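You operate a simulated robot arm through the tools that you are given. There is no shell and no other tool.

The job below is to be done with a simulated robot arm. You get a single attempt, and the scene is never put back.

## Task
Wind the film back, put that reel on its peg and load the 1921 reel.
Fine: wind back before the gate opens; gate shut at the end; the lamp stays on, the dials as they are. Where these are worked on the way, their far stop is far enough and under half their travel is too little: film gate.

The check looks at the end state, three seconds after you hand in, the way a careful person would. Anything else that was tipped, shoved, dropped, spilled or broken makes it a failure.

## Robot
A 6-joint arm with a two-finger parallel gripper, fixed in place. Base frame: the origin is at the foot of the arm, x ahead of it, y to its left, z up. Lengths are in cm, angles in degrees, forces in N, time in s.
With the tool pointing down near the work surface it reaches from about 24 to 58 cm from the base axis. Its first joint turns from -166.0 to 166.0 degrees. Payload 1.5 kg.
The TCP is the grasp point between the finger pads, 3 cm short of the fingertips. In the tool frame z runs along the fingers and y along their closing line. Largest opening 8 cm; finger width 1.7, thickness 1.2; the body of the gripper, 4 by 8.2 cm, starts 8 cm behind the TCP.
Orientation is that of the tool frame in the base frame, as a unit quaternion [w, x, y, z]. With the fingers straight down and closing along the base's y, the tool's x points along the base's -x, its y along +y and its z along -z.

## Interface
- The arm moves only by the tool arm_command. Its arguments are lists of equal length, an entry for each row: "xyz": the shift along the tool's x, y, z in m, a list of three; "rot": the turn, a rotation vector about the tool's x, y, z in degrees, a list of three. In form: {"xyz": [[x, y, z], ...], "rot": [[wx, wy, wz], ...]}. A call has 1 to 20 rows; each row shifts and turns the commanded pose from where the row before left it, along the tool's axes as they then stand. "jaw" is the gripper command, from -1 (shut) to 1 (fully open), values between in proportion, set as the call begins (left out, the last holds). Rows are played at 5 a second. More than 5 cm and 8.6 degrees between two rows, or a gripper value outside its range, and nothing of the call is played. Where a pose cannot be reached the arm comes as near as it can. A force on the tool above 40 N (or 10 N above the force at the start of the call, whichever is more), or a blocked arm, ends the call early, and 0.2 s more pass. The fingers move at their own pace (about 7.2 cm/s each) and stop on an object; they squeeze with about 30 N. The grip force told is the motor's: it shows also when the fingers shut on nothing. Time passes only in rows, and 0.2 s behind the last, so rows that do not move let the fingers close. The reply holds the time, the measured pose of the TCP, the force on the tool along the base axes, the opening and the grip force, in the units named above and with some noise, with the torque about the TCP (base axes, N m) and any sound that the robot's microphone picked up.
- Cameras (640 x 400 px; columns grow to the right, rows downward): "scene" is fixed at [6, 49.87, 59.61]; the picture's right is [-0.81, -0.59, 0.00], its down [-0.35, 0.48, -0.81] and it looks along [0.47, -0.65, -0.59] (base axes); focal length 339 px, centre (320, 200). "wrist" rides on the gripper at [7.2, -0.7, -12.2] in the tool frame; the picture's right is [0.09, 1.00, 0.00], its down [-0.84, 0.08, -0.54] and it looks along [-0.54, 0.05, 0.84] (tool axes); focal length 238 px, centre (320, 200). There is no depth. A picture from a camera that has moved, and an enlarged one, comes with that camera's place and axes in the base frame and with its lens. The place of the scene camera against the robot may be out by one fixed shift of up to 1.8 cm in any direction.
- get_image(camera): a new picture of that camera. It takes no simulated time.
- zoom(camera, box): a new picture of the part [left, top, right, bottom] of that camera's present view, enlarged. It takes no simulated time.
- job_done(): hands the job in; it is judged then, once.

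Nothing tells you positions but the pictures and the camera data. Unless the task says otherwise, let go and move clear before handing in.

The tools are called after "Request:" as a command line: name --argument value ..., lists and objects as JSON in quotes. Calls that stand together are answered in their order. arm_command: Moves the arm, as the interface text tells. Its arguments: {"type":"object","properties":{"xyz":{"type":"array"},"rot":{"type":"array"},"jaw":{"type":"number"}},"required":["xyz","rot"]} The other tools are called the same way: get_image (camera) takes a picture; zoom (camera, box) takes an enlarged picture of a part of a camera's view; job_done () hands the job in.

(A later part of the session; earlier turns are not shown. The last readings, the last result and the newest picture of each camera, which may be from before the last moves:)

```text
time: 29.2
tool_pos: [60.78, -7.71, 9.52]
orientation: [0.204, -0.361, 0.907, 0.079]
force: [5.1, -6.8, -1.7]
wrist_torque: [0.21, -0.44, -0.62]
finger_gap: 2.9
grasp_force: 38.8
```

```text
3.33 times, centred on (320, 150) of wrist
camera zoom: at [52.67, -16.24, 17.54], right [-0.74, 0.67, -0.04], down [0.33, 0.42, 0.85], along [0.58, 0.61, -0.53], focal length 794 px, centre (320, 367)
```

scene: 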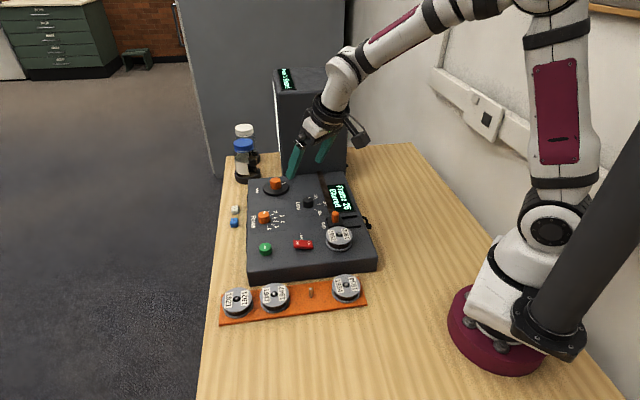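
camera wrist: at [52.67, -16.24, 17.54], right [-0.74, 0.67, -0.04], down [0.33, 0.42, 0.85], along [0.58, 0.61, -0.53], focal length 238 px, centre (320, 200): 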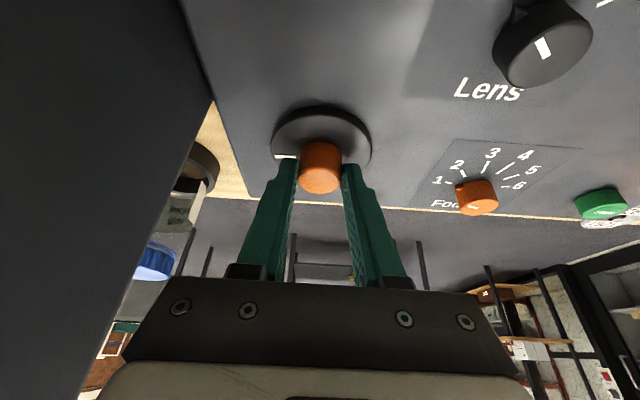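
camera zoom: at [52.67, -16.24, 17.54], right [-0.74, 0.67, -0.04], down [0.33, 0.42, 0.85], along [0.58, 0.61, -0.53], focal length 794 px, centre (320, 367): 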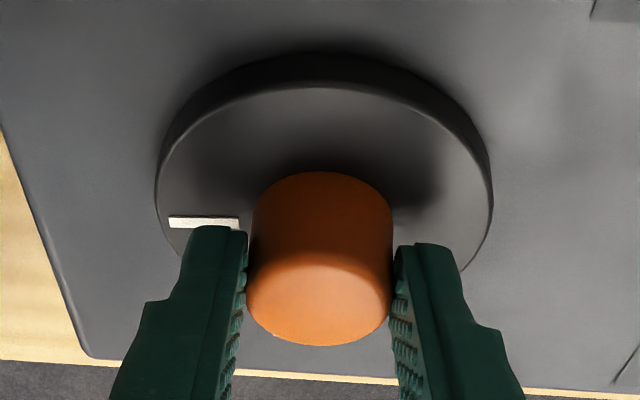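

I'll release, swing back and try a slower turn, since faster motion may be adding drag torque.

Request:
arm_command --xyz '[[0, 0, 0], [0, 0, 0], [0, 0, 0]]' --rot '[[0, 0, 0], [0, 0, 0], [0, 0, 0]]' --jaw 0.3

Request:
arm_command --xyz '[[-9e-05, 0.00139, 4e-05], [-9e-05, 0.00139, 4e-05], [-9e-05, 0.00139, 4e-05], [-9e-05, 0.00139, 4e-05], [-9e-05, 0.00139, 4e-05], [-9e-05, 0.00139, 4e-05], [-9e-05, 0.00139, 4e-05], [-9e-05, 0.00139, 4e-05], [-9e-05, 0.00139, 4e-05], [-9e-05, 0.00139, 4e-05], [-9e-05, 0.00139, 4e-05], [-9e-05, 0.00139, 4e-05], [0, 0, 0]]' --rot '[[3.482, 0, 7.535], [3.482, 0, 7.535], [3.482, 0, 7.535], [3.482, 0, 7.535], [3.482, 0, 7.535], [3.482, 0, 7.535], [3.482, 0, 7.535], [3.482, 0, 7.535], [3.482, 0, 7.535], [3.482, 0, 7.535], [3.482, 0, 7.535], [3.482, 0, 7.535], [0, 0, 0]]'

Request:
get_image --camera "wrist"

Request:
zoom --camera "scene" --box '[250, 160, 310, 210]'

```text
time: 30.0
tool_pos: [60.73, -7.62, 9.42]
orientation: [0.203, -0.36, 0.907, 0.078]
force: [-0.1, 0.1, 0.1]
wrist_torque: [-0.01, -0.01, 0.01]
finger_gap: 5.22
grasp_force: 0.0
```

```text
time: 32.8
tool_pos: [60.89, -6.22, 9.49]
orientation: [0.192, 0.462, 0.86, -0.099]
force: [-0.1, 0.1, 0.5]
wrist_torque: [-0.02, 0.0, 0.0]
finger_gap: 5.19
grasp_force: 0.0
```

```text
taken
camera wrist: at [53.9, 3.1, 17.53], right [0.78, 0.62, -0.03], down [0.35, -0.4, 0.85], along [0.51, -0.67, -0.53], focal length 238 px, centre (320, 200)
```

wrist: 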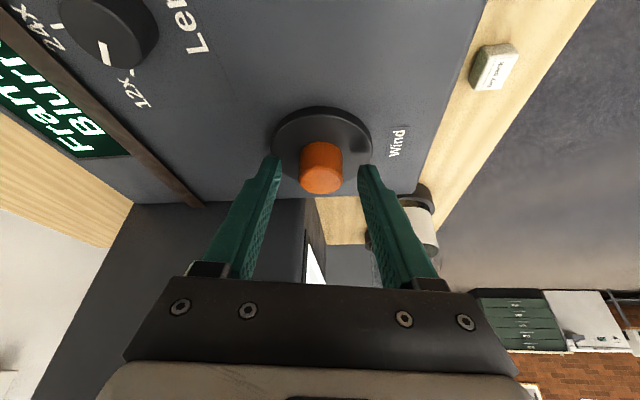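

```text
8.00 times, centred on (280, 185) of scene
camera zoom: at [6.0, 49.87, 59.61], right [-0.81, -0.59, 0.0], down [-0.35, 0.48, -0.81], along [0.47, -0.65, -0.59], focal length 2712 px, centre (640, 320)
```

zoom: 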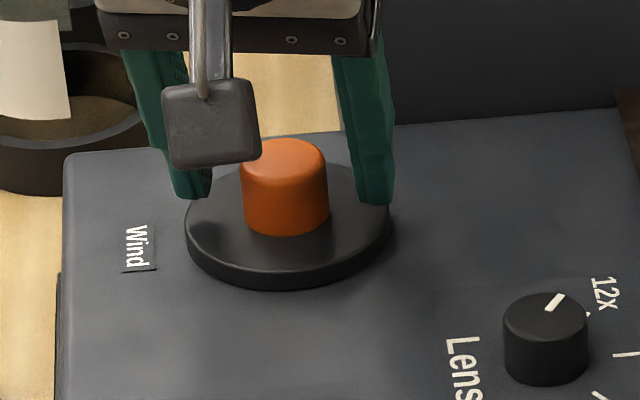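

Re-gripping gently, then turning slowly and evenly.

Request:
arm_command --xyz '[[0, 0, 0], [0, 0, 0]]' --rot '[[0, 0, 0], [0, 0, 0]]' --jaw -0.22

Request:
arm_command --xyz '[[0, 0, 0], [0, 0, 0], [0, 0, 0]]' --rot '[[0, 0, 0], [0, 0, 0], [0, 0, 0]]' --jaw -1

Request:
arm_command --xyz '[[-1e-05, -0.00046, 0], [-1e-05, -0.00046, 0], [-1e-05, -0.00046, 0], [-1e-05, -0.00046, 0], [-1e-05, -0.00046, 0], [-1e-05, -0.00046, 0], [-1e-05, -0.00046, 0], [-1e-05, -0.00046, 0], [-1e-05, -0.00046, 0], [-1e-05, -0.00046, 0]]' --rot '[[-1.161, 0, -2.512], [-1.161, 0, -2.512], [-1.161, 0, -2.512], [-1.161, 0, -2.512], [-1.161, 0, -2.512], [-1.161, 0, -2.512], [-1.161, 0, -2.512], [-1.161, 0, -2.512], [-1.161, 0, -2.512], [-1.161, 0, -2.512]]'

Request:
zoom --camera "scene" --box '[230, 110, 370, 220]'

Request:
get_image --camera "wrist"

```text
time: 33.4
tool_pos: [60.9, -6.29, 9.42]
orientation: [0.192, 0.462, 0.86, -0.099]
force: [0.1, -0.5, -0.2]
wrist_torque: [0.0, 0.01, 0.02]
finger_gap: 3.11
grasp_force: 0.0
```

```text
time: 34.2
tool_pos: [60.98, -6.14, 9.58]
orientation: [0.192, 0.462, 0.86, -0.099]
force: [9.4, 3.7, -3.9]
wrist_torque: [0.01, -0.27, 0.07]
finger_gap: 2.89
grasp_force: 38.5
```

```text
time: 36.4
tool_pos: [60.64, -6.61, 9.51]
orientation: [0.211, 0.244, 0.945, -0.052]
force: [16.0, 11.7, -3.0]
wrist_torque: [0.42, -0.35, -0.46]
finger_gap: 2.94
grasp_force: 39.3
```

```text
3.64 times, centred on (300, 165) of scene
camera zoom: at [6.0, 49.87, 59.61], right [-0.81, -0.59, 0.0], down [-0.35, 0.48, -0.81], along [0.47, -0.65, -0.59], focal length 1233 px, centre (393, 327)
```

zoom: 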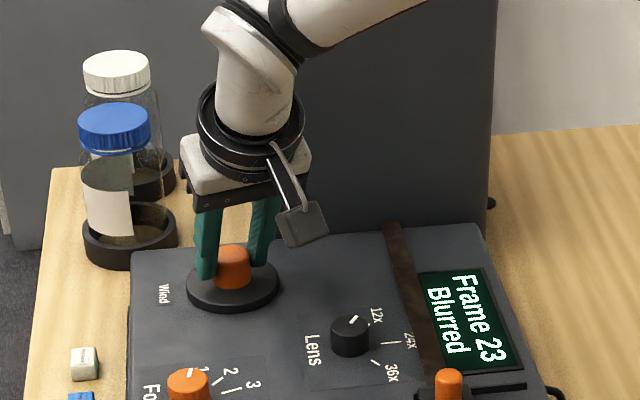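

```text
taken
camera wrist: at [50.01, -1.55, 17.52], right [0.41, 0.91, -0.03], down [0.5, -0.19, 0.85], along [0.77, -0.36, -0.53], focal length 238 px, centre (320, 200)
```

wrist: 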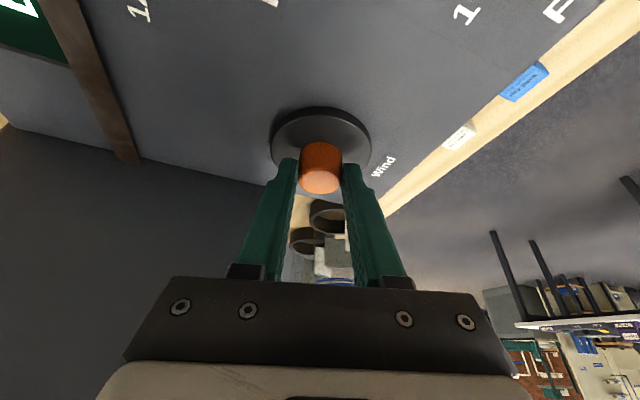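

Request:
arm_command --xyz '[[-1e-05, -0.00046, 0], [-1e-05, -0.00046, 0], [-1e-05, -0.00046, 0], [-1e-05, -0.00046, 0], [-1e-05, -0.00046, 0], [-1e-05, -0.00046, 0], [-1e-05, -0.00046, 0], [-1e-05, -0.00046, 0], [-1e-05, -0.00046, 0], [-1e-05, -0.00046, 0]]' --rot '[[-1.161, 0, -2.512], [-1.161, 0, -2.512], [-1.161, 0, -2.512], [-1.161, 0, -2.512], [-1.161, 0, -2.512], [-1.161, 0, -2.512], [-1.161, 0, -2.512], [-1.161, 0, -2.512], [-1.161, 0, -2.512], [-1.161, 0, -2.512]]'

Request:
zoom --camera "scene" --box '[230, 110, 370, 220]'

Request:
zoom --camera "wrist" --box '[240, 80, 400, 220]'

```text
time: 38.6
tool_pos: [60.22, -7.12, 9.49]
orientation: [0.218, 0.009, 0.976, -0.001]
force: [-4.7, 2.9, 0.6]
wrist_torque: [0.01, 0.06, -0.32]
finger_gap: 2.92
grasp_force: 39.4
```

```text
3.64 times, centred on (300, 165) of scene
camera zoom: at [6.0, 49.87, 59.61], right [-0.81, -0.59, 0.0], down [-0.35, 0.48, -0.81], along [0.47, -0.65, -0.59], focal length 1233 px, centre (393, 327)
```

zoom: 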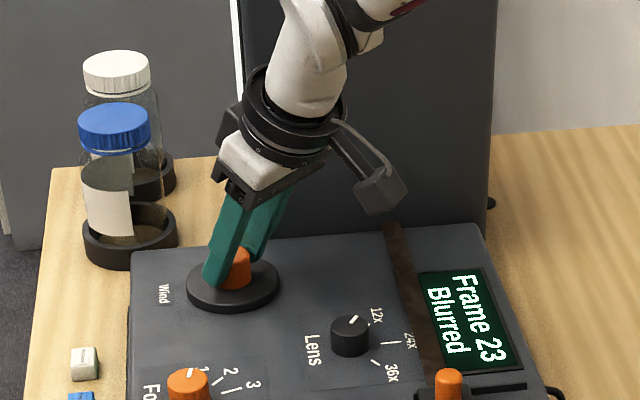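

```text
2.86 times, centred on (320, 150) of wrist
camera zoom: at [48.67, -7.49, 17.51], right [-0.06, 1.0, -0.04], down [0.53, 0.07, 0.85], along [0.85, 0.03, -0.53], focal length 681 px, centre (320, 343)
```

zoom: 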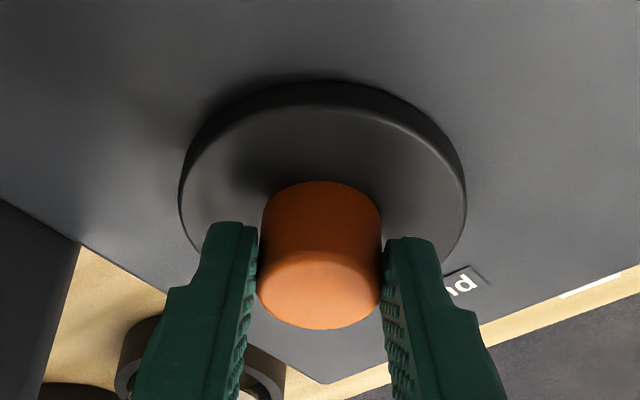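

Request:
arm_command --xyz '[[-1e-05, -0.00046, 0], [-1e-05, -0.00046, 0], [-1e-05, -0.00046, 0], [-1e-05, -0.00046, 0], [-1e-05, -0.00046, 0], [-1e-05, -0.00046, 0], [-1e-05, -0.00046, 0], [-1e-05, -0.00046, 0], [-1e-05, -0.00046, 0], [-1e-05, -0.00046, 0]]' --rot '[[-1.161, 0, -2.512], [-1.161, 0, -2.512], [-1.161, 0, -2.512], [-1.161, 0, -2.512], [-1.161, 0, -2.512], [-1.161, 0, -2.512], [-1.161, 0, -2.512], [-1.161, 0, -2.512], [-1.161, 0, -2.512], [-1.161, 0, -2.512]]'

Request:
zoom --camera "scene" --box '[230, 110, 370, 220]'

Request:
zoom --camera "wrist" --box '[240, 80, 400, 220]'

```text
time: 40.8
tool_pos: [60.53, -7.38, 9.47]
orientation: [0.213, -0.224, 0.95, 0.05]
force: [2.1, -1.3, 3.5]
wrist_torque: [-0.15, -0.01, -0.63]
finger_gap: 2.9
grasp_force: 38.9
```

```text
3.64 times, centred on (300, 165) of scene
camera zoom: at [6.0, 49.87, 59.61], right [-0.81, -0.59, 0.0], down [-0.35, 0.48, -0.81], along [0.47, -0.65, -0.59], focal length 1233 px, centre (393, 327)
```

zoom: 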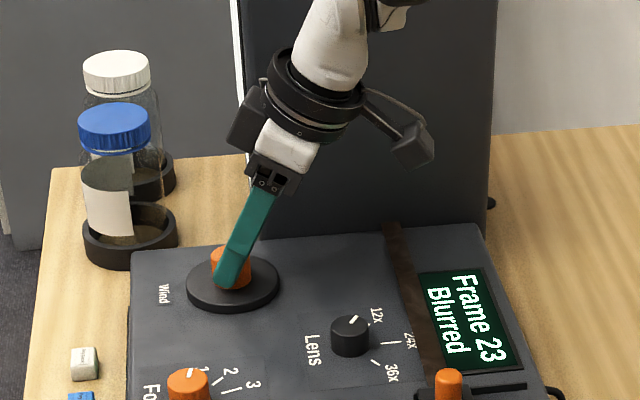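

```text
2.86 times, centred on (320, 150) of wrist
camera zoom: at [50.37, -13.36, 17.5], right [-0.52, 0.85, -0.04], down [0.43, 0.31, 0.85], along [0.74, 0.42, -0.53], focal length 681 px, centre (320, 343)
```

zoom: 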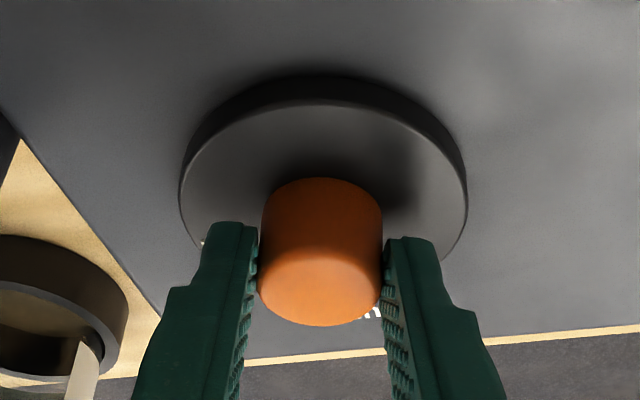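

The knob seems to have stopped following at frame 23. I'll check by turning gently the other way a little to see whether it turns freely or whether the grip just slips.

Request:
arm_command --xyz '[[-1e-05, 0.00046, 0], [-1e-05, 0.00046, 0], [-1e-05, 0.00046, 0], [-1e-05, 0.00046, 0], [-1e-05, 0.00046, 0], [-1e-05, 0.00046, 0], [-1e-05, 0.00046, 0], [-1e-05, 0.00046, 0]]' --rot '[[1.161, 0, 2.512], [1.161, 0, 2.512], [1.161, 0, 2.512], [1.161, 0, 2.512], [1.161, 0, 2.512], [1.161, 0, 2.512], [1.161, 0, 2.512], [1.161, 0, 2.512]]'

Request:
zoom --camera "scene" --box '[230, 110, 370, 220]'

Request:
zoom --camera "wrist" --box '[240, 80, 400, 220]'

```text
time: 42.6
tool_pos: [60.52, -7.16, 9.47]
orientation: [0.218, -0.038, 0.975, 0.009]
force: [20.3, -3.0, -4.7]
wrist_torque: [-0.29, -0.32, -0.08]
finger_gap: 2.91
grasp_force: 38.4
```

```text
3.64 times, centred on (300, 165) of scene
camera zoom: at [6.0, 49.87, 59.61], right [-0.81, -0.59, 0.0], down [-0.35, 0.48, -0.81], along [0.47, -0.65, -0.59], focal length 1233 px, centre (393, 327)
```

zoom: 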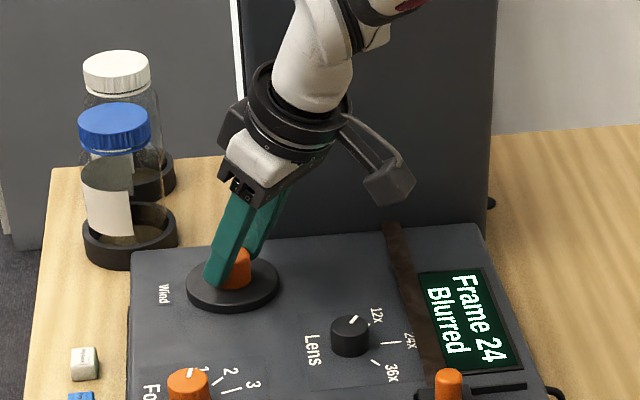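

```text
2.86 times, centred on (320, 150) of wrist
camera zoom: at [48.83, -8.7, 17.5], right [-0.16, 0.99, -0.04], down [0.52, 0.12, 0.85], along [0.84, 0.11, -0.53], focal length 681 px, centre (320, 343)
```

zoom: 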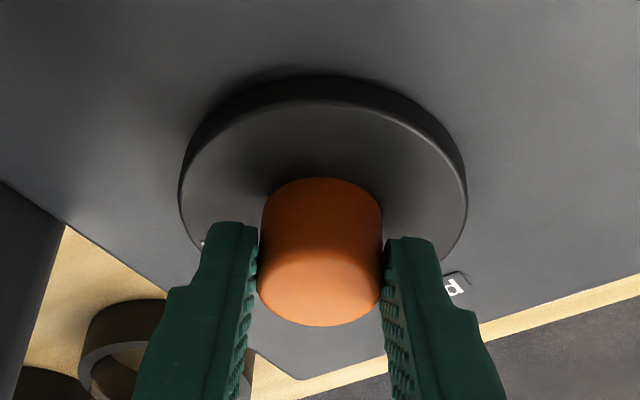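

Turning back is free and the mark follows the gripper, so there was real resistance counter-clockwise rather than a weak grip. I'll look for what changed on the console.

Request:
zoom --camera "scene" --box '[290, 165, 390, 265]'

Request:
zoom --camera "scene" --box '[230, 150, 330, 220]'

Request:
get_image --camera "scene"

```text
4.00 times, centred on (340, 215) of scene
camera zoom: at [6.0, 49.87, 59.61], right [-0.81, -0.59, 0.0], down [-0.35, 0.48, -0.81], along [0.47, -0.65, -0.59], focal length 1356 px, centre (240, 140)
```

zoom: 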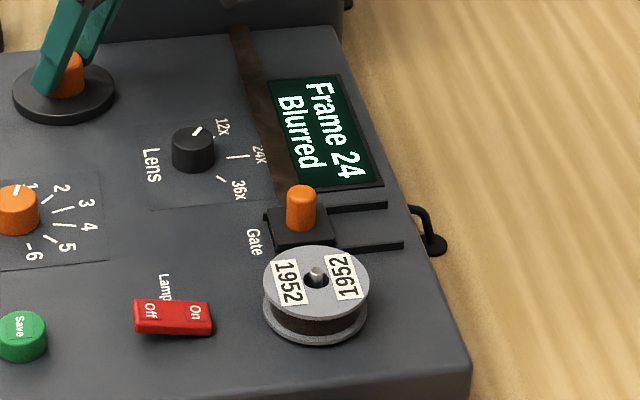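

```text
5.71 times, centred on (280, 185) of scene
camera zoom: at [6.0, 49.87, 59.61], right [-0.81, -0.59, 0.0], down [-0.35, 0.48, -0.81], along [0.47, -0.65, -0.59], focal length 1938 px, centre (549, 286)
```

zoom: 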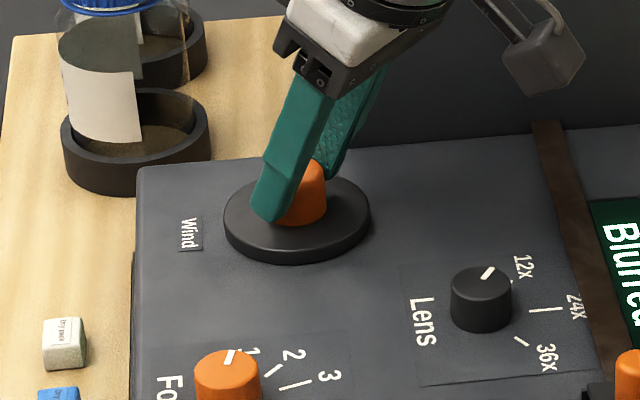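

```text
taken
```

scene: 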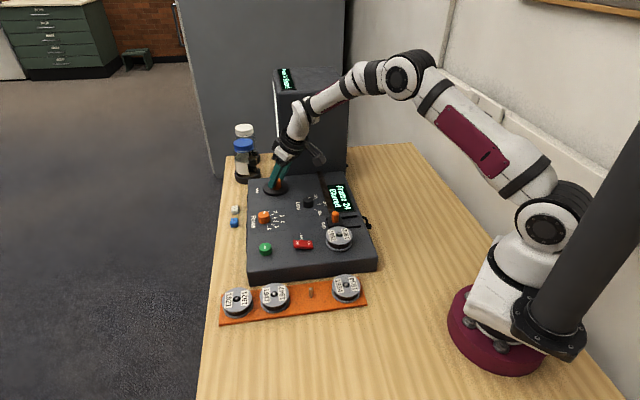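

The reel and film look unchanged. I'll turn counter-clockwise again in small steps, reading the torque at each, to tell a hard stop from a stiff spot.

Request:
arm_command --xyz '[[-1e-05, -0.00046, 0], [-1e-05, -0.00046, 0], [-1e-05, -0.00046, 0], [0, 0, 0]]' --rot '[[-1.161, 0, -2.512], [-1.161, 0, -2.512], [-1.161, 0, -2.512], [0, 0, 0]]'

Request:
arm_command --xyz '[[-1e-05, -0.00046, 0], [-1e-05, -0.00046, 0], [-1e-05, -0.00046, 0], [0, 0, 0]]' --rot '[[-1.161, 0, -2.512], [-1.161, 0, -2.512], [-1.161, 0, -2.512], [0, 0, 0]]'

Request:
zoom --camera "scene" --box '[230, 110, 370, 220]'

Request:
arm_command --xyz '[[-1e-05, -0.00046, 0], [-1e-05, -0.00046, 0], [-1e-05, -0.00046, 0], [0, 0, 0]]' --rot '[[-1.161, 0, -2.512], [-1.161, 0, -2.512], [-1.161, 0, -2.512], [0, 0, 0]]'

Request:
zoom --camera "scene" --box '[230, 110, 370, 220]'

Request:
zoom --camera "wrist" --box '[240, 80, 400, 220]'

```text
time: 43.6
tool_pos: [60.51, -7.35, 9.52]
orientation: [0.217, -0.108, 0.97, 0.024]
force: [6.1, -4.1, 8.3]
wrist_torque: [-0.09, -0.1, -0.1]
finger_gap: 2.93
grasp_force: 38.8
```

```text
time: 44.6
tool_pos: [60.51, -7.36, 9.63]
orientation: [0.215, -0.178, 0.959, 0.039]
force: [14.5, -6.2, -4.6]
wrist_torque: [-0.27, -0.47, -0.1]
finger_gap: 2.94
grasp_force: 38.5
```

```text
3.64 times, centred on (300, 165) of scene
camera zoom: at [6.0, 49.87, 59.61], right [-0.81, -0.59, 0.0], down [-0.35, 0.48, -0.81], along [0.47, -0.65, -0.59], focal length 1233 px, centre (393, 327)
```

zoom: 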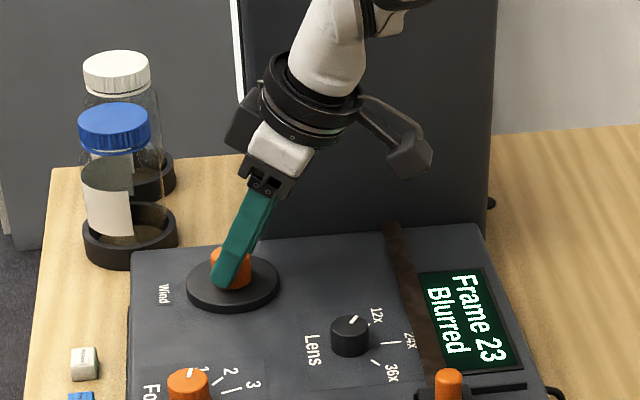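

```text
time: 45.6
tool_pos: [60.51, -7.68, 9.64]
orientation: [0.211, -0.247, 0.944, 0.054]
force: [-1.3, -5.7, 7.4]
wrist_torque: [-0.03, 0.01, -0.42]
finger_gap: 2.9
grasp_force: 39.1
```

```text
3.64 times, centred on (300, 165) of scene
camera zoom: at [6.0, 49.87, 59.61], right [-0.81, -0.59, 0.0], down [-0.35, 0.48, -0.81], along [0.47, -0.65, -0.59], focal length 1233 px, centre (393, 327)
```

zoom: 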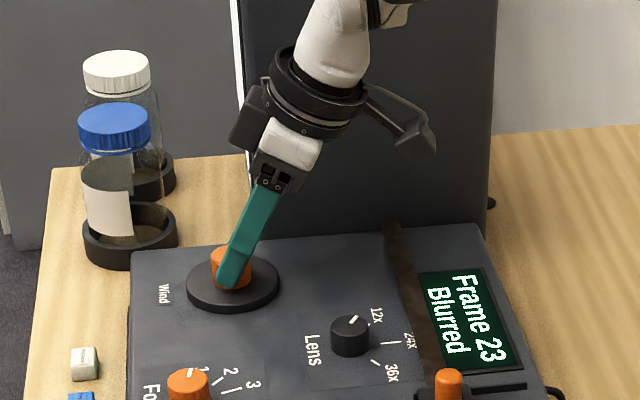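

```text
2.86 times, centred on (320, 150) of wrist
camera zoom: at [50.62, -13.92, 17.52], right [-0.56, 0.83, -0.04], down [0.42, 0.33, 0.85], along [0.71, 0.46, -0.53], focal length 681 px, centre (320, 343)
```

zoom: 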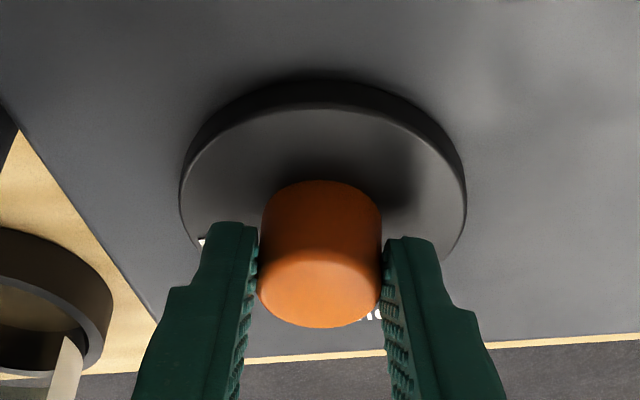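

There is a firm stop at frame 23 in this direction. Before deciding this is the wound-back end, I'll check how the counter and display behave the other way.

Request:
arm_command --xyz '[[-3e-05, 0.0007, 2e-05], [-3e-05, 0.0007, 2e-05], [-3e-05, 0.0007, 2e-05], [-3e-05, 0.0007, 2e-05], [-3e-05, 0.0007, 2e-05], [-3e-05, 0.0007, 2e-05], [-3e-05, 0.0007, 2e-05], [-3e-05, 0.0007, 2e-05], [-3e-05, 0.0007, 2e-05], [-3e-05, 0.0007, 2e-05], [0, 0, 0]]' --rot '[[1.741, 0, 3.767], [1.741, 0, 3.767], [1.741, 0, 3.767], [1.741, 0, 3.767], [1.741, 0, 3.767], [1.741, 0, 3.767], [1.741, 0, 3.767], [1.741, 0, 3.767], [1.741, 0, 3.767], [1.741, 0, 3.767], [0, 0, 0]]'

Request:
zoom --camera "scene" --box '[230, 110, 370, 220]'

Request:
arm_command --xyz '[[-3e-05, 0.0007, 2e-05], [-3e-05, 0.0007, 2e-05], [-3e-05, 0.0007, 2e-05], [-3e-05, 0.0007, 2e-05], [-3e-05, 0.0007, 2e-05], [-3e-05, 0.0007, 2e-05], [-3e-05, 0.0007, 2e-05], [-3e-05, 0.0007, 2e-05], [-3e-05, 0.0007, 2e-05], [-3e-05, 0.0007, 2e-05], [0, 0, 0]]' --rot '[[1.741, 0, 3.767], [1.741, 0, 3.767], [1.741, 0, 3.767], [1.741, 0, 3.767], [1.741, 0, 3.767], [1.741, 0, 3.767], [1.741, 0, 3.767], [1.741, 0, 3.767], [1.741, 0, 3.767], [1.741, 0, 3.767], [0, 0, 0]]'

Request:
zoom --camera "scene" --box '[230, 110, 370, 220]'

```text
time: 48.0
tool_pos: [60.36, -6.85, 9.5]
orientation: [0.216, 0.105, 0.97, -0.021]
force: [-27.7, 19.6, 19.7]
wrist_torque: [0.68, 0.56, 0.09]
finger_gap: 2.89
grasp_force: 39.0
```

```text
3.64 times, centred on (300, 165) of scene
camera zoom: at [6.0, 49.87, 59.61], right [-0.81, -0.59, 0.0], down [-0.35, 0.48, -0.81], along [0.47, -0.65, -0.59], focal length 1233 px, centre (393, 327)
```

zoom: 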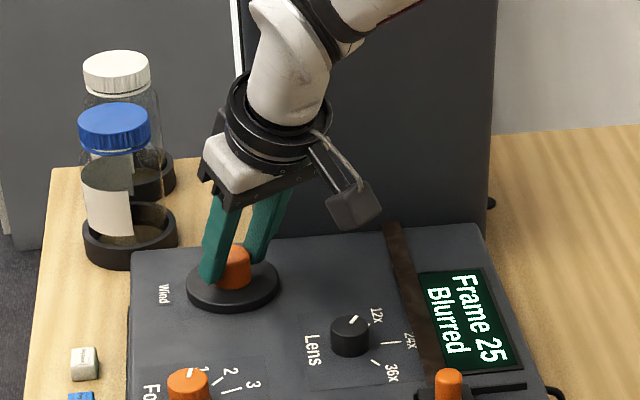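

```text
time: 50.4
tool_pos: [60.94, -6.2, 9.53]
orientation: [0.197, 0.442, 0.87, -0.094]
force: [28.2, 22.7, -5.1]
wrist_torque: [0.96, -0.66, 0.35]
finger_gap: 2.95
grasp_force: 39.3
```

```text
3.64 times, centred on (300, 165) of scene
camera zoom: at [6.0, 49.87, 59.61], right [-0.81, -0.59, 0.0], down [-0.35, 0.48, -0.81], along [0.47, -0.65, -0.59], focal length 1233 px, centre (393, 327)
```

zoom: 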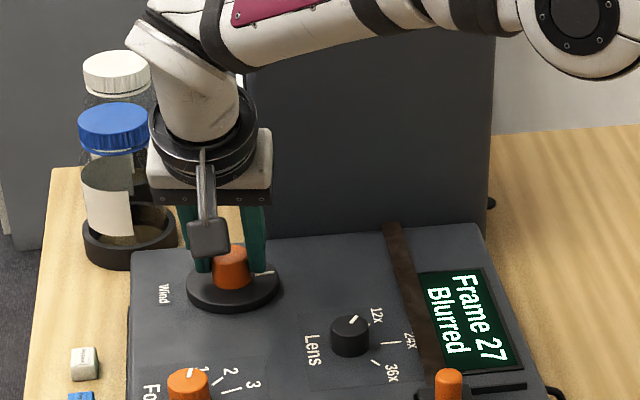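

Clockwise counts up (27 now), so lower numbers, and the stop at 23, are the wound-back end. I'll turn it back counter-clockwise firmly to that stop.

Request:
arm_command --xyz '[[-3e-05, -0.0007, 2e-05], [-3e-05, -0.0007, 2e-05], [-3e-05, -0.0007, 2e-05], [-3e-05, -0.0007, 2e-05], [-3e-05, -0.0007, 2e-05], [-3e-05, -0.0007, 2e-05], [-3e-05, -0.0007, 2e-05], [-3e-05, -0.0007, 2e-05], [-3e-05, -0.0007, 2e-05], [-3e-05, -0.0007, 2e-05], [0, 0, 0]]' --rot '[[-1.741, 0, -3.767], [-1.741, 0, -3.767], [-1.741, 0, -3.767], [-1.741, 0, -3.767], [-1.741, 0, -3.767], [-1.741, 0, -3.767], [-1.741, 0, -3.767], [-1.741, 0, -3.767], [-1.741, 0, -3.767], [-1.741, 0, -3.767], [0, 0, 0]]'

Request:
arm_command --xyz '[[-3e-05, -0.0007, 2e-05], [-3e-05, -0.0007, 2e-05], [-3e-05, -0.0007, 2e-05], [-3e-05, -0.0007, 2e-05], [-3e-05, -0.0007, 2e-05], [-3e-05, -0.0007, 2e-05], [-3e-05, -0.0007, 2e-05], [-3e-05, -0.0007, 2e-05], [-3e-05, -0.0007, 2e-05], [-3e-05, -0.0007, 2e-05], [-3e-05, -0.0007, 2e-05], [-3e-05, -0.0007, 2e-05], [0, 0, 0]]' --rot '[[-1.741, 0, -3.767], [-1.741, 0, -3.767], [-1.741, 0, -3.767], [-1.741, 0, -3.767], [-1.741, 0, -3.767], [-1.741, 0, -3.767], [-1.741, 0, -3.767], [-1.741, 0, -3.767], [-1.741, 0, -3.767], [-1.741, 0, -3.767], [-1.741, 0, -3.767], [-1.741, 0, -3.767], [0, 0, 0]]'

Request:
zoom --camera "scene" --box '[230, 110, 370, 220]'

Request:
zoom --camera "wrist" --box '[240, 80, 400, 220]'

```text
time: 50.9
tool_pos: [60.82, -6.3, 9.61]
orientation: [0.201, 0.388, 0.896, -0.083]
force: [6.8, -0.2, -5.1]
wrist_torque: [0.27, -0.02, 0.01]
finger_gap: 2.9
grasp_force: 38.4
stopped in row 2: the force on the tool passed its limit at 52 N (the readings are from after the stop); the commanded pose is now the measured one
```

```text
time: 53.7
tool_pos: [60.44, -7.09, 9.53]
orientation: [0.22, -0.027, 0.975, 0.006]
force: [27.1, 14.2, -10.8]
wrist_torque: [0.46, -0.9, 0.15]
finger_gap: 2.89
grasp_force: 39.1
```

```text
3.64 times, centred on (300, 165) of scene
camera zoom: at [6.0, 49.87, 59.61], right [-0.81, -0.59, 0.0], down [-0.35, 0.48, -0.81], along [0.47, -0.65, -0.59], focal length 1233 px, centre (393, 327)
```

zoom: 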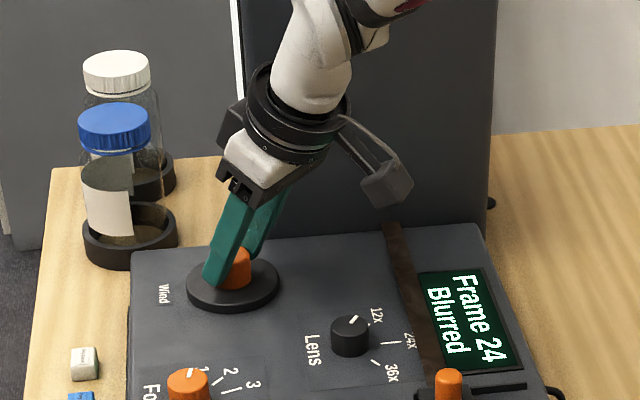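

```text
2.86 times, centred on (320, 150) of wrist
camera zoom: at [48.81, -8.44, 17.48], right [-0.14, 0.99, -0.04], down [0.52, 0.11, 0.85], along [0.84, 0.1, -0.53], focal length 681 px, centre (320, 343)
```

zoom: 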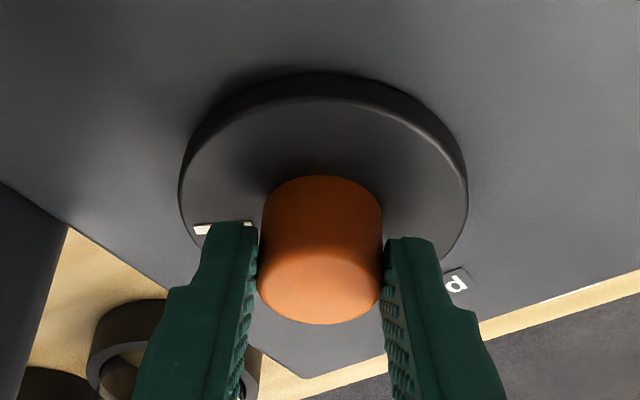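

Request:
arm_command --xyz '[[-0.0006, 0.0008, 0.0003], [-3e-05, -0.0007, 2e-05], [-3e-05, -0.0007, 2e-05], [-3e-05, -0.0007, 2e-05], [-3e-05, -0.0007, 2e-05], [-3e-05, -0.0007, 2e-05], [-3e-05, -0.0007, 2e-05], [-3e-05, -0.0007, 2e-05], [-3e-05, -0.0007, 2e-05], [-3e-05, -0.0007, 2e-05], [-3e-05, -0.0007, 2e-05], [0, 0, 0]]' --rot '[[0, 0, 0], [-1.741, 0, -3.767], [-1.741, 0, -3.767], [-1.741, 0, -3.767], [-1.741, 0, -3.767], [-1.741, 0, -3.767], [-1.741, 0, -3.767], [-1.741, 0, -3.767], [-1.741, 0, -3.767], [-1.741, 0, -3.767], [-1.741, 0, -3.767], [0, 0, 0]]'

Request:
zoom --camera "scene" --box '[230, 110, 370, 220]'

Request:
zoom --camera "wrist" --box '[240, 80, 400, 220]'

```text
time: 56.3
tool_pos: [60.93, -7.7, 9.51]
orientation: [0.204, -0.373, 0.902, 0.08]
force: [14.2, -6.0, -11.5]
wrist_torque: [0.15, -0.48, -0.59]
finger_gap: 2.94
grasp_force: 39.1
```

```text
3.64 times, centred on (300, 165) of scene
camera zoom: at [6.0, 49.87, 59.61], right [-0.81, -0.59, 0.0], down [-0.35, 0.48, -0.81], along [0.47, -0.65, -0.59], focal length 1233 px, centre (393, 327)
```

zoom: 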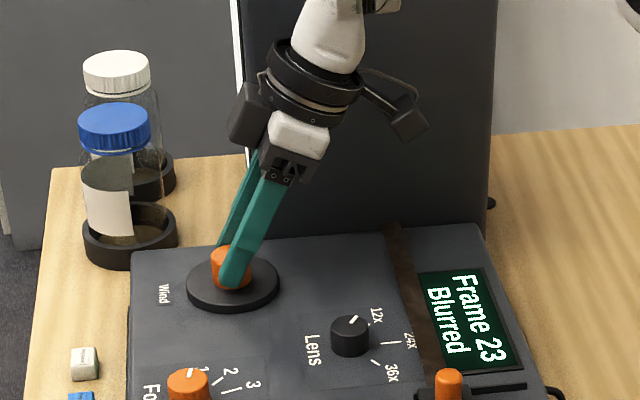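

```text
2.86 times, centred on (320, 150) of wrist
camera zoom: at [53.02, -16.3, 17.49], right [-0.76, 0.65, -0.05], down [0.31, 0.43, 0.85], along [0.57, 0.63, -0.53], focal length 681 px, centre (320, 343)
```

zoom: 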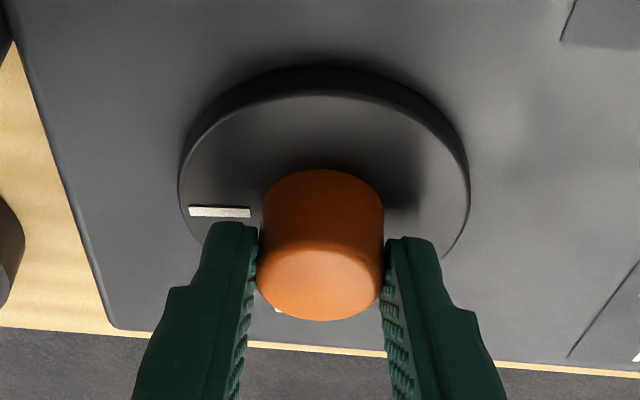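

The knob is pressed against its stop at frame 23. I'll release, lift straight off, retract and reorient the tool to straight down for the gate and reels.

Request:
arm_command --xyz '[[0, 0, 0], [0, 0, 0], [-0.0126, 0, -0.0272], [-0.0126, 0, -0.0272], [0.0133, 0.0193, -0.0175], [0.0133, 0.0193, -0.0175], [0.0133, 0.0193, -0.0175], [0.0133, 0.0193, -0.0175], [0, 0, 0]]' --rot '[[0, 0, 0], [0, 0, 0], [0, 0, 0], [0, 0, 0], [0, 0, 0], [0, 0, 0], [0, 0, 0], [0, 0, 0], [0, 0, 0]]' --jaw 0.3

Request:
get_image --camera "scene"

Request:
get_image --camera "wrist"

```text
time: 58.3
tool_pos: [49.7, -7.53, 19.59]
orientation: [0.203, -0.371, 0.903, 0.079]
force: [0.0, -0.4, 0.8]
wrist_torque: [0.01, -0.03, -0.02]
finger_gap: 5.17
grasp_force: 0.0
```

```text
taken
```

scene: 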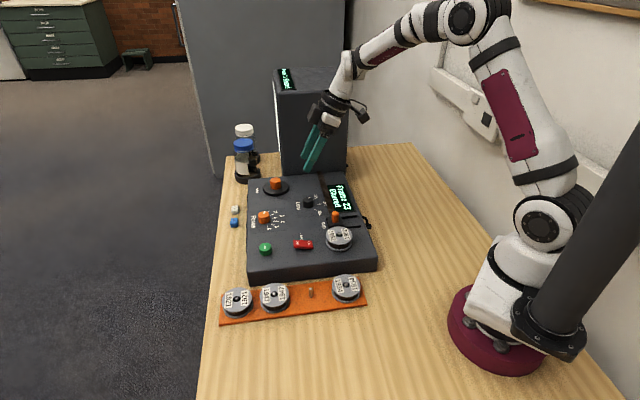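

```text
taken
camera wrist: at [41.8, -16.14, 27.62], right [-0.76, 0.65, -0.05], down [0.32, 0.43, 0.85], along [0.57, 0.63, -0.53], focal length 238 px, centre (320, 200)
```

wrist: 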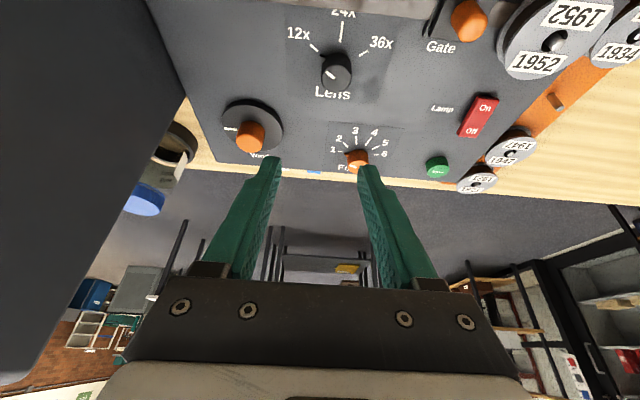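

Request:
zoom --camera "scene" --box '[230, 160, 390, 260]'

Request:
zoom --camera "wrist" --box '[200, 0, 520, 200]'

```text
4.00 times, centred on (310, 210) of scene
camera zoom: at [6.0, 49.87, 59.61], right [-0.81, -0.59, 0.0], down [-0.35, 0.48, -0.81], along [0.47, -0.65, -0.59], focal length 1356 px, centre (360, 160)
```

zoom: 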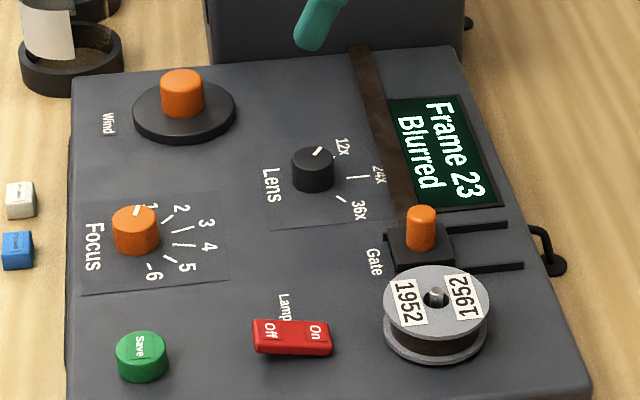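

```text
2.00 times, centred on (360, 100) of wrist
camera zoom: at [41.8, -16.14, 27.62], right [-0.76, 0.65, -0.05], down [0.32, 0.43, 0.85], along [0.57, 0.63, -0.53], focal length 477 px, centre (240, 400)
```

zoom: 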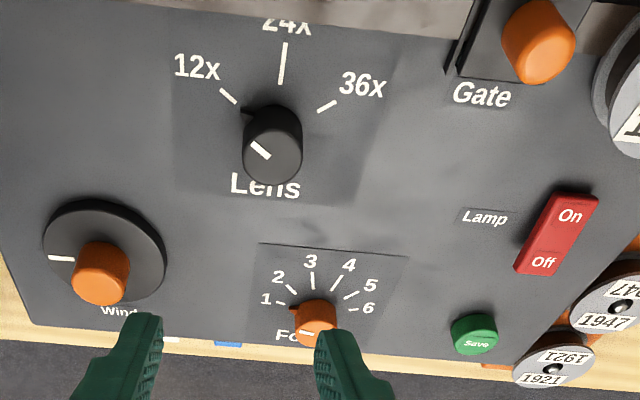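

The knob stays at its stop and everything else is unchanged. Now I'll reorient to straight down with the closing line along the console's length (45°).

Request:
arm_command --xyz '[[0, 0, 0], [0, 0, 0], [0, 0, 0], [0, 0, 0], [0, 0, 0], [0, 0, 0], [0, 0, 0], [0, 0, 0], [0, 0, 0], [0, 0, 0], [0, 0, 0], [0, 0, 0], [0, 0, 0], [0, 0, 0], [0, 0, 0]]' --rot '[[3.39, 0, 7.335], [3.39, 0, 7.335], [3.39, 0, 7.335], [3.39, 0, 7.335], [3.39, 0, 7.335], [3.39, 0, 7.335], [3.39, 0, 7.335], [3.39, 0, 7.335], [3.39, 0, 7.335], [3.39, 0, 7.335], [3.39, 0, 7.335], [0, 8.3, 0], [0, 8.3, 0], [0, 8.4, 0], [0, 0, 0]]'

Request:
get_image --camera "wrist"

Request:
get_image --camera "scene"

```text
time: 61.5
tool_pos: [49.68, -7.63, 19.52]
orientation: [0.004, 0.376, 0.927, 0.002]
force: [-1.0, 0.0, -0.4]
wrist_torque: [0.02, -0.03, -0.02]
finger_gap: 5.21
grasp_force: 0.0
```

```text
taken
camera wrist: at [44.07, -3.09, 31.74], right [0.63, 0.78, 0.01], down [0.65, -0.53, 0.55], along [0.43, -0.34, -0.84], focal length 238 px, centre (320, 200)
```

wrist: 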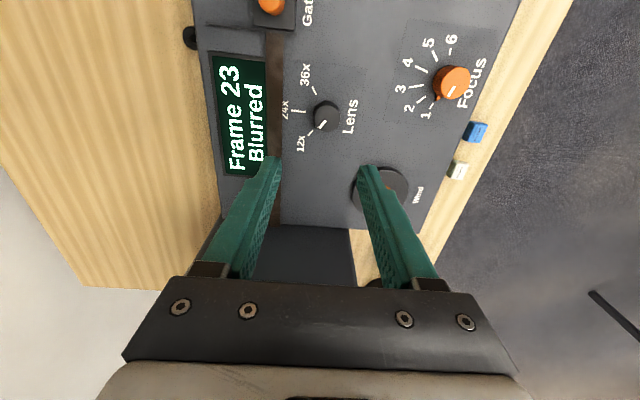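

```text
taken
```

scene: 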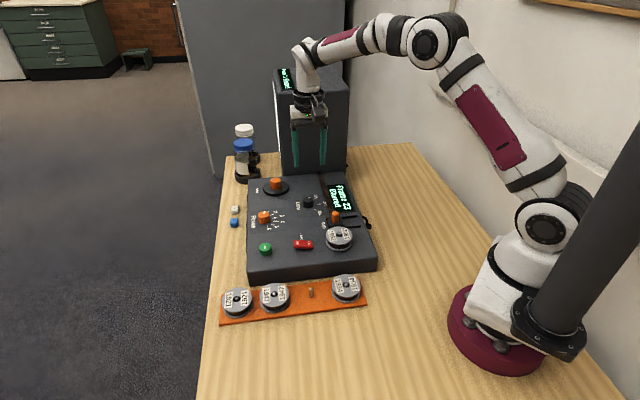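

Now I'll move over the gate slider for a close look.

Request:
arm_command --xyz '[[0.02445, -0.01175, 0.00375], [0.02445, -0.01175, 0.00375], [0.02445, -0.01175, 0.00375], [0.02445, -0.01175, 0.00375], [0, 0, 0]]' --rot '[[0, 0, 0], [0, 0, 0], [0, 0, 0], [0, 0, 0], [0, 0, 0]]'

Request:
get_image --camera "wrist"

Request:
zoom --camera "wrist" --box '[220, 60, 420, 260]'

```text
time: 62.7
tool_pos: [39.52, -4.36, 17.89]
orientation: [0.003, 0.376, 0.927, 0.003]
force: [0.2, -0.1, -0.6]
wrist_torque: [0.03, 0.0, 0.0]
finger_gap: 5.22
grasp_force: 0.0
```

```text
taken
camera wrist: at [33.86, 0.23, 29.96], right [0.63, 0.78, 0.01], down [0.65, -0.53, 0.55], along [0.43, -0.34, -0.84], focal length 238 px, centre (320, 200)
```

wrist: 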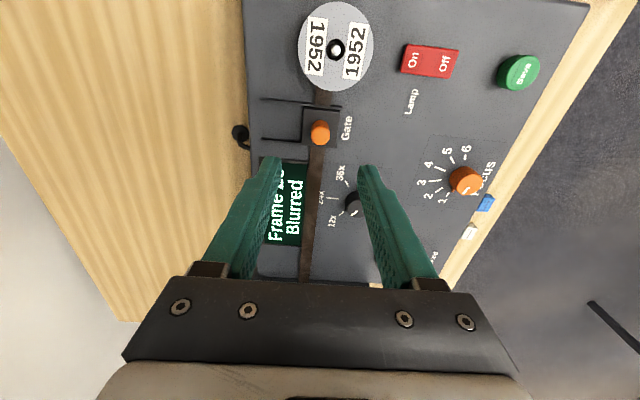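

```text
2.00 times, centred on (320, 160) of wrist
camera zoom: at [33.86, 0.23, 29.96], right [0.63, 0.78, 0.01], down [0.65, -0.53, 0.55], along [0.43, -0.34, -0.84], focal length 477 px, centre (320, 280)
```

zoom: 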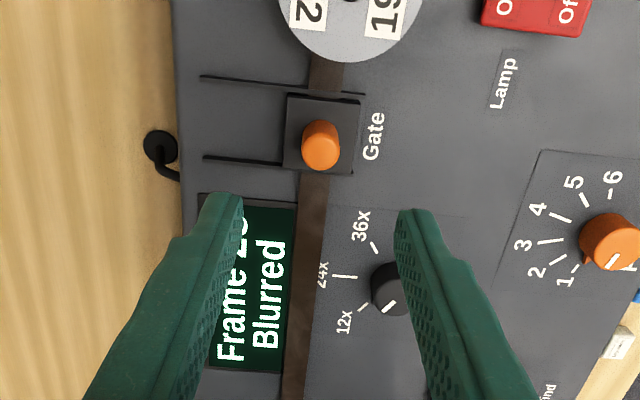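

The gate knob is almost directly below at about (39.6, -4.2). I'll descend around it with the fingers parted and then close.

Request:
arm_command --xyz '[[0.0002, 0.0002, 0.022], [0.0002, 0.0002, 0.022], [0.0001, 0.0002, 0.022], [0, 0.0002, 0.0195], [0, 0, 0]]' --rot '[[0, 0, 0], [0, 0, 0], [0, 0, 0], [0, 0, 0], [0, 0, 0]]'

Request:
get_image --camera "wrist"

Request:
zoom --camera "scene" --box '[290, 150, 400, 260]'

```text
time: 63.9
tool_pos: [39.57, -4.11, 9.6]
orientation: [0.003, 0.376, 0.927, 0.002]
force: [-0.6, 0.6, -0.2]
wrist_torque: [0.0, 0.02, -0.01]
finger_gap: 5.18
grasp_force: 0.0
```

```text
taken
camera wrist: at [33.91, 0.41, 21.68], right [0.63, 0.78, 0.01], down [0.65, -0.53, 0.55], along [0.43, -0.34, -0.84], focal length 238 px, centre (320, 200)
```

wrist: 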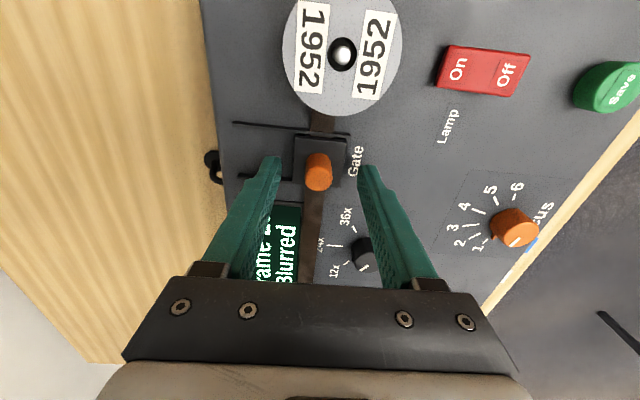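

```text
3.64 times, centred on (345, 205) of scene
camera zoom: at [6.0, 49.87, 59.61], right [-0.81, -0.59, 0.0], down [-0.35, 0.48, -0.81], along [0.47, -0.65, -0.59], focal length 1233 px, centre (229, 182)
```

zoom: 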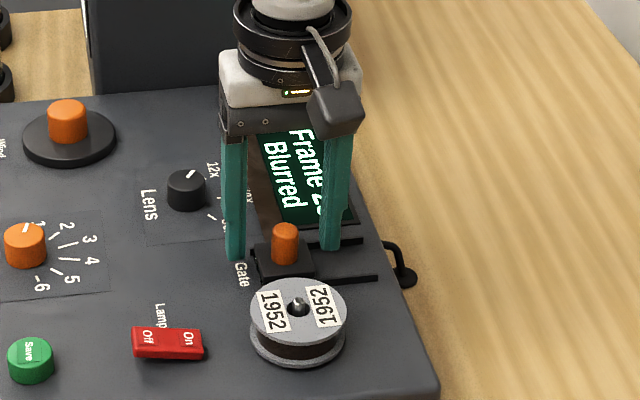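

Request:
arm_command --xyz '[[-0.0012, 0, 0.003], [0, 0, 0], [0, 0, 0]]' --rot '[[0, 0, 0], [0, 0, 0], [0, 0, 0]]' --jaw -0.4

Request:
arm_command --xyz '[[0, 0, 0], [0, 0, 0], [0, 0, 0]]' --rot '[[0, 0, 0], [0, 0, 0], [0, 0, 0]]' --jaw -1

Request:
zoom --camera "scene" --box '[290, 150, 400, 260]'

```text
time: 64.7
tool_pos: [39.6, -4.15, 9.22]
orientation: [0.004, 0.376, 0.927, 0.003]
force: [-1.1, 0.5, 0.7]
wrist_torque: [0.0, 0.0, -0.02]
finger_gap: 2.38
grasp_force: 0.1
```

```text
time: 65.5
tool_pos: [39.55, -4.29, 9.32]
orientation: [0.003, 0.377, 0.926, 0.002]
force: [-3.7, -6.1, 3.0]
wrist_torque: [-0.4, 0.4, 0.03]
finger_gap: 1.66
grasp_force: 32.0
```

```text
3.64 times, centred on (345, 205) of scene
camera zoom: at [6.0, 49.87, 59.61], right [-0.81, -0.59, 0.0], down [-0.35, 0.48, -0.81], along [0.47, -0.65, -0.59], focal length 1233 px, centre (229, 182)
```

zoom: 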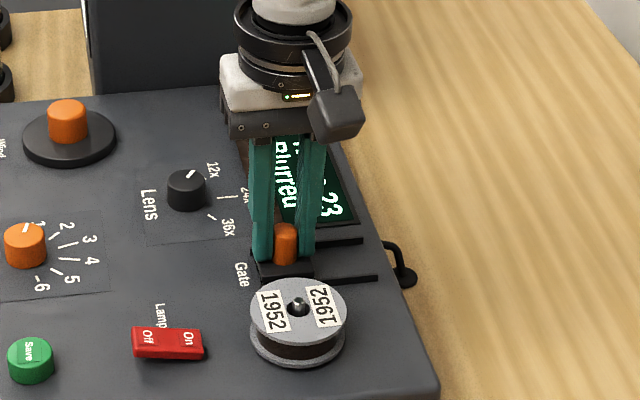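

Gate knob gripped. I'll slide it towards the console's edge, along its slots, until it meets its stop.

Request:
arm_command --xyz '[[0, -0.007, 0], [0, -0.007, 0], [0, -0.007, 0], [0, -0.007, 0], [0, 0, 0]]' --rot '[[0, 0, 0], [0, 0, 0], [0, 0, 0], [0, 0, 0], [0, 0, 0]]'

Request:
zoom --camera "scene" --box '[290, 150, 400, 260]'

```text
time: 66.2
tool_pos: [38.66, -5.03, 9.12]
orientation: [0.003, 0.377, 0.926, 0.003]
force: [-3.5, 3.2, 7.6]
wrist_torque: [-0.16, 0.28, 0.05]
finger_gap: 1.68
grasp_force: 31.2
stopped in row 3: the force on the tool passed its limit at 40 N (the readings are from after the stop); the commanded pose is now the measured one
```

```text
3.64 times, centred on (345, 205) of scene
camera zoom: at [6.0, 49.87, 59.61], right [-0.81, -0.59, 0.0], down [-0.35, 0.48, -0.81], along [0.47, -0.65, -0.59], focal length 1233 px, centre (229, 182)
```

zoom: 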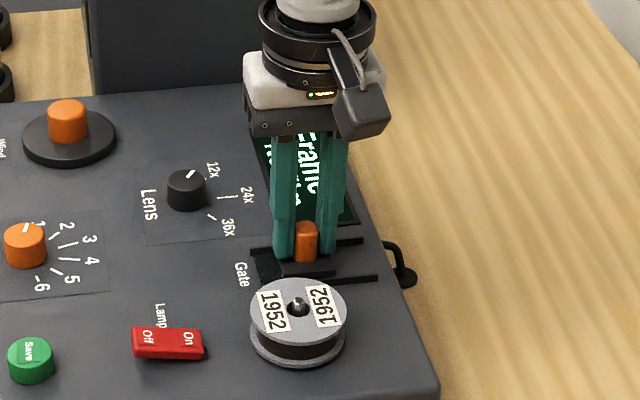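

It moved about 1.2 cm before the force limit. I'll continue more slowly.

Request:
arm_command --xyz '[[0, -0.003, -0.001], [0, -0.003, 0], [0, -0.003, 0], [0, 0, 0]]' --rot '[[0, 0, 0], [0, 0, 0], [0, 0, 0], [0, 0, 0]]'

Request:
zoom --camera "scene" --box '[290, 150, 400, 260]'

```text
time: 67.2
tool_pos: [37.93, -5.87, 9.29]
orientation: [0.002, 0.377, 0.926, 0.003]
force: [-1.7, 2.0, -29.0]
wrist_torque: [-0.21, 0.28, 0.02]
finger_gap: 1.67
grasp_force: 31.9
```

```text
3.64 times, centred on (345, 205) of scene
camera zoom: at [6.0, 49.87, 59.61], right [-0.81, -0.59, 0.0], down [-0.35, 0.48, -0.81], along [0.47, -0.65, -0.59], focal length 1233 px, centre (229, 182)
```

zoom: 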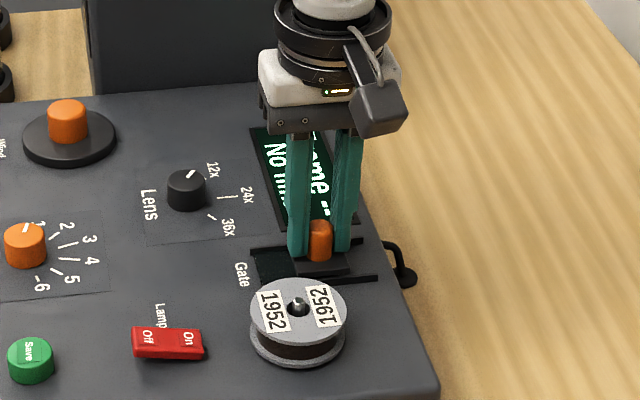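

The gate is opening (display now "Frame -- / No film" and the film strip is gone). I'll continue to the stop, easing the vertical load.

Request:
arm_command --xyz '[[0, -0.002, 0.0006], [0, -0.003, 0], [0, -0.003, 0], [0, -0.003, 0], [0, -0.003, 0], [0, 0, 0]]' --rot '[[0, 0, 0], [0, 0, 0], [0, 0, 0], [0, 0, 0], [0, 0, 0], [0, 0, 0]]'

Request:
zoom --camera "scene" --box '[290, 150, 400, 260]'

```text
time: 68.6
tool_pos: [36.93, -6.86, 9.37]
orientation: [0.002, 0.377, 0.926, 0.004]
force: [-16.5, 15.1, 19.2]
wrist_torque: [0.17, 0.76, 0.03]
finger_gap: 1.66
grasp_force: 31.8
```

```text
3.64 times, centred on (345, 205) of scene
camera zoom: at [6.0, 49.87, 59.61], right [-0.81, -0.59, 0.0], down [-0.35, 0.48, -0.81], along [0.47, -0.65, -0.59], focal length 1233 px, centre (229, 182)
```

zoom: 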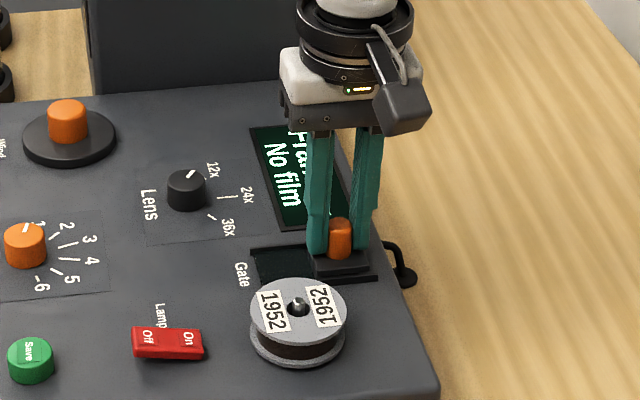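

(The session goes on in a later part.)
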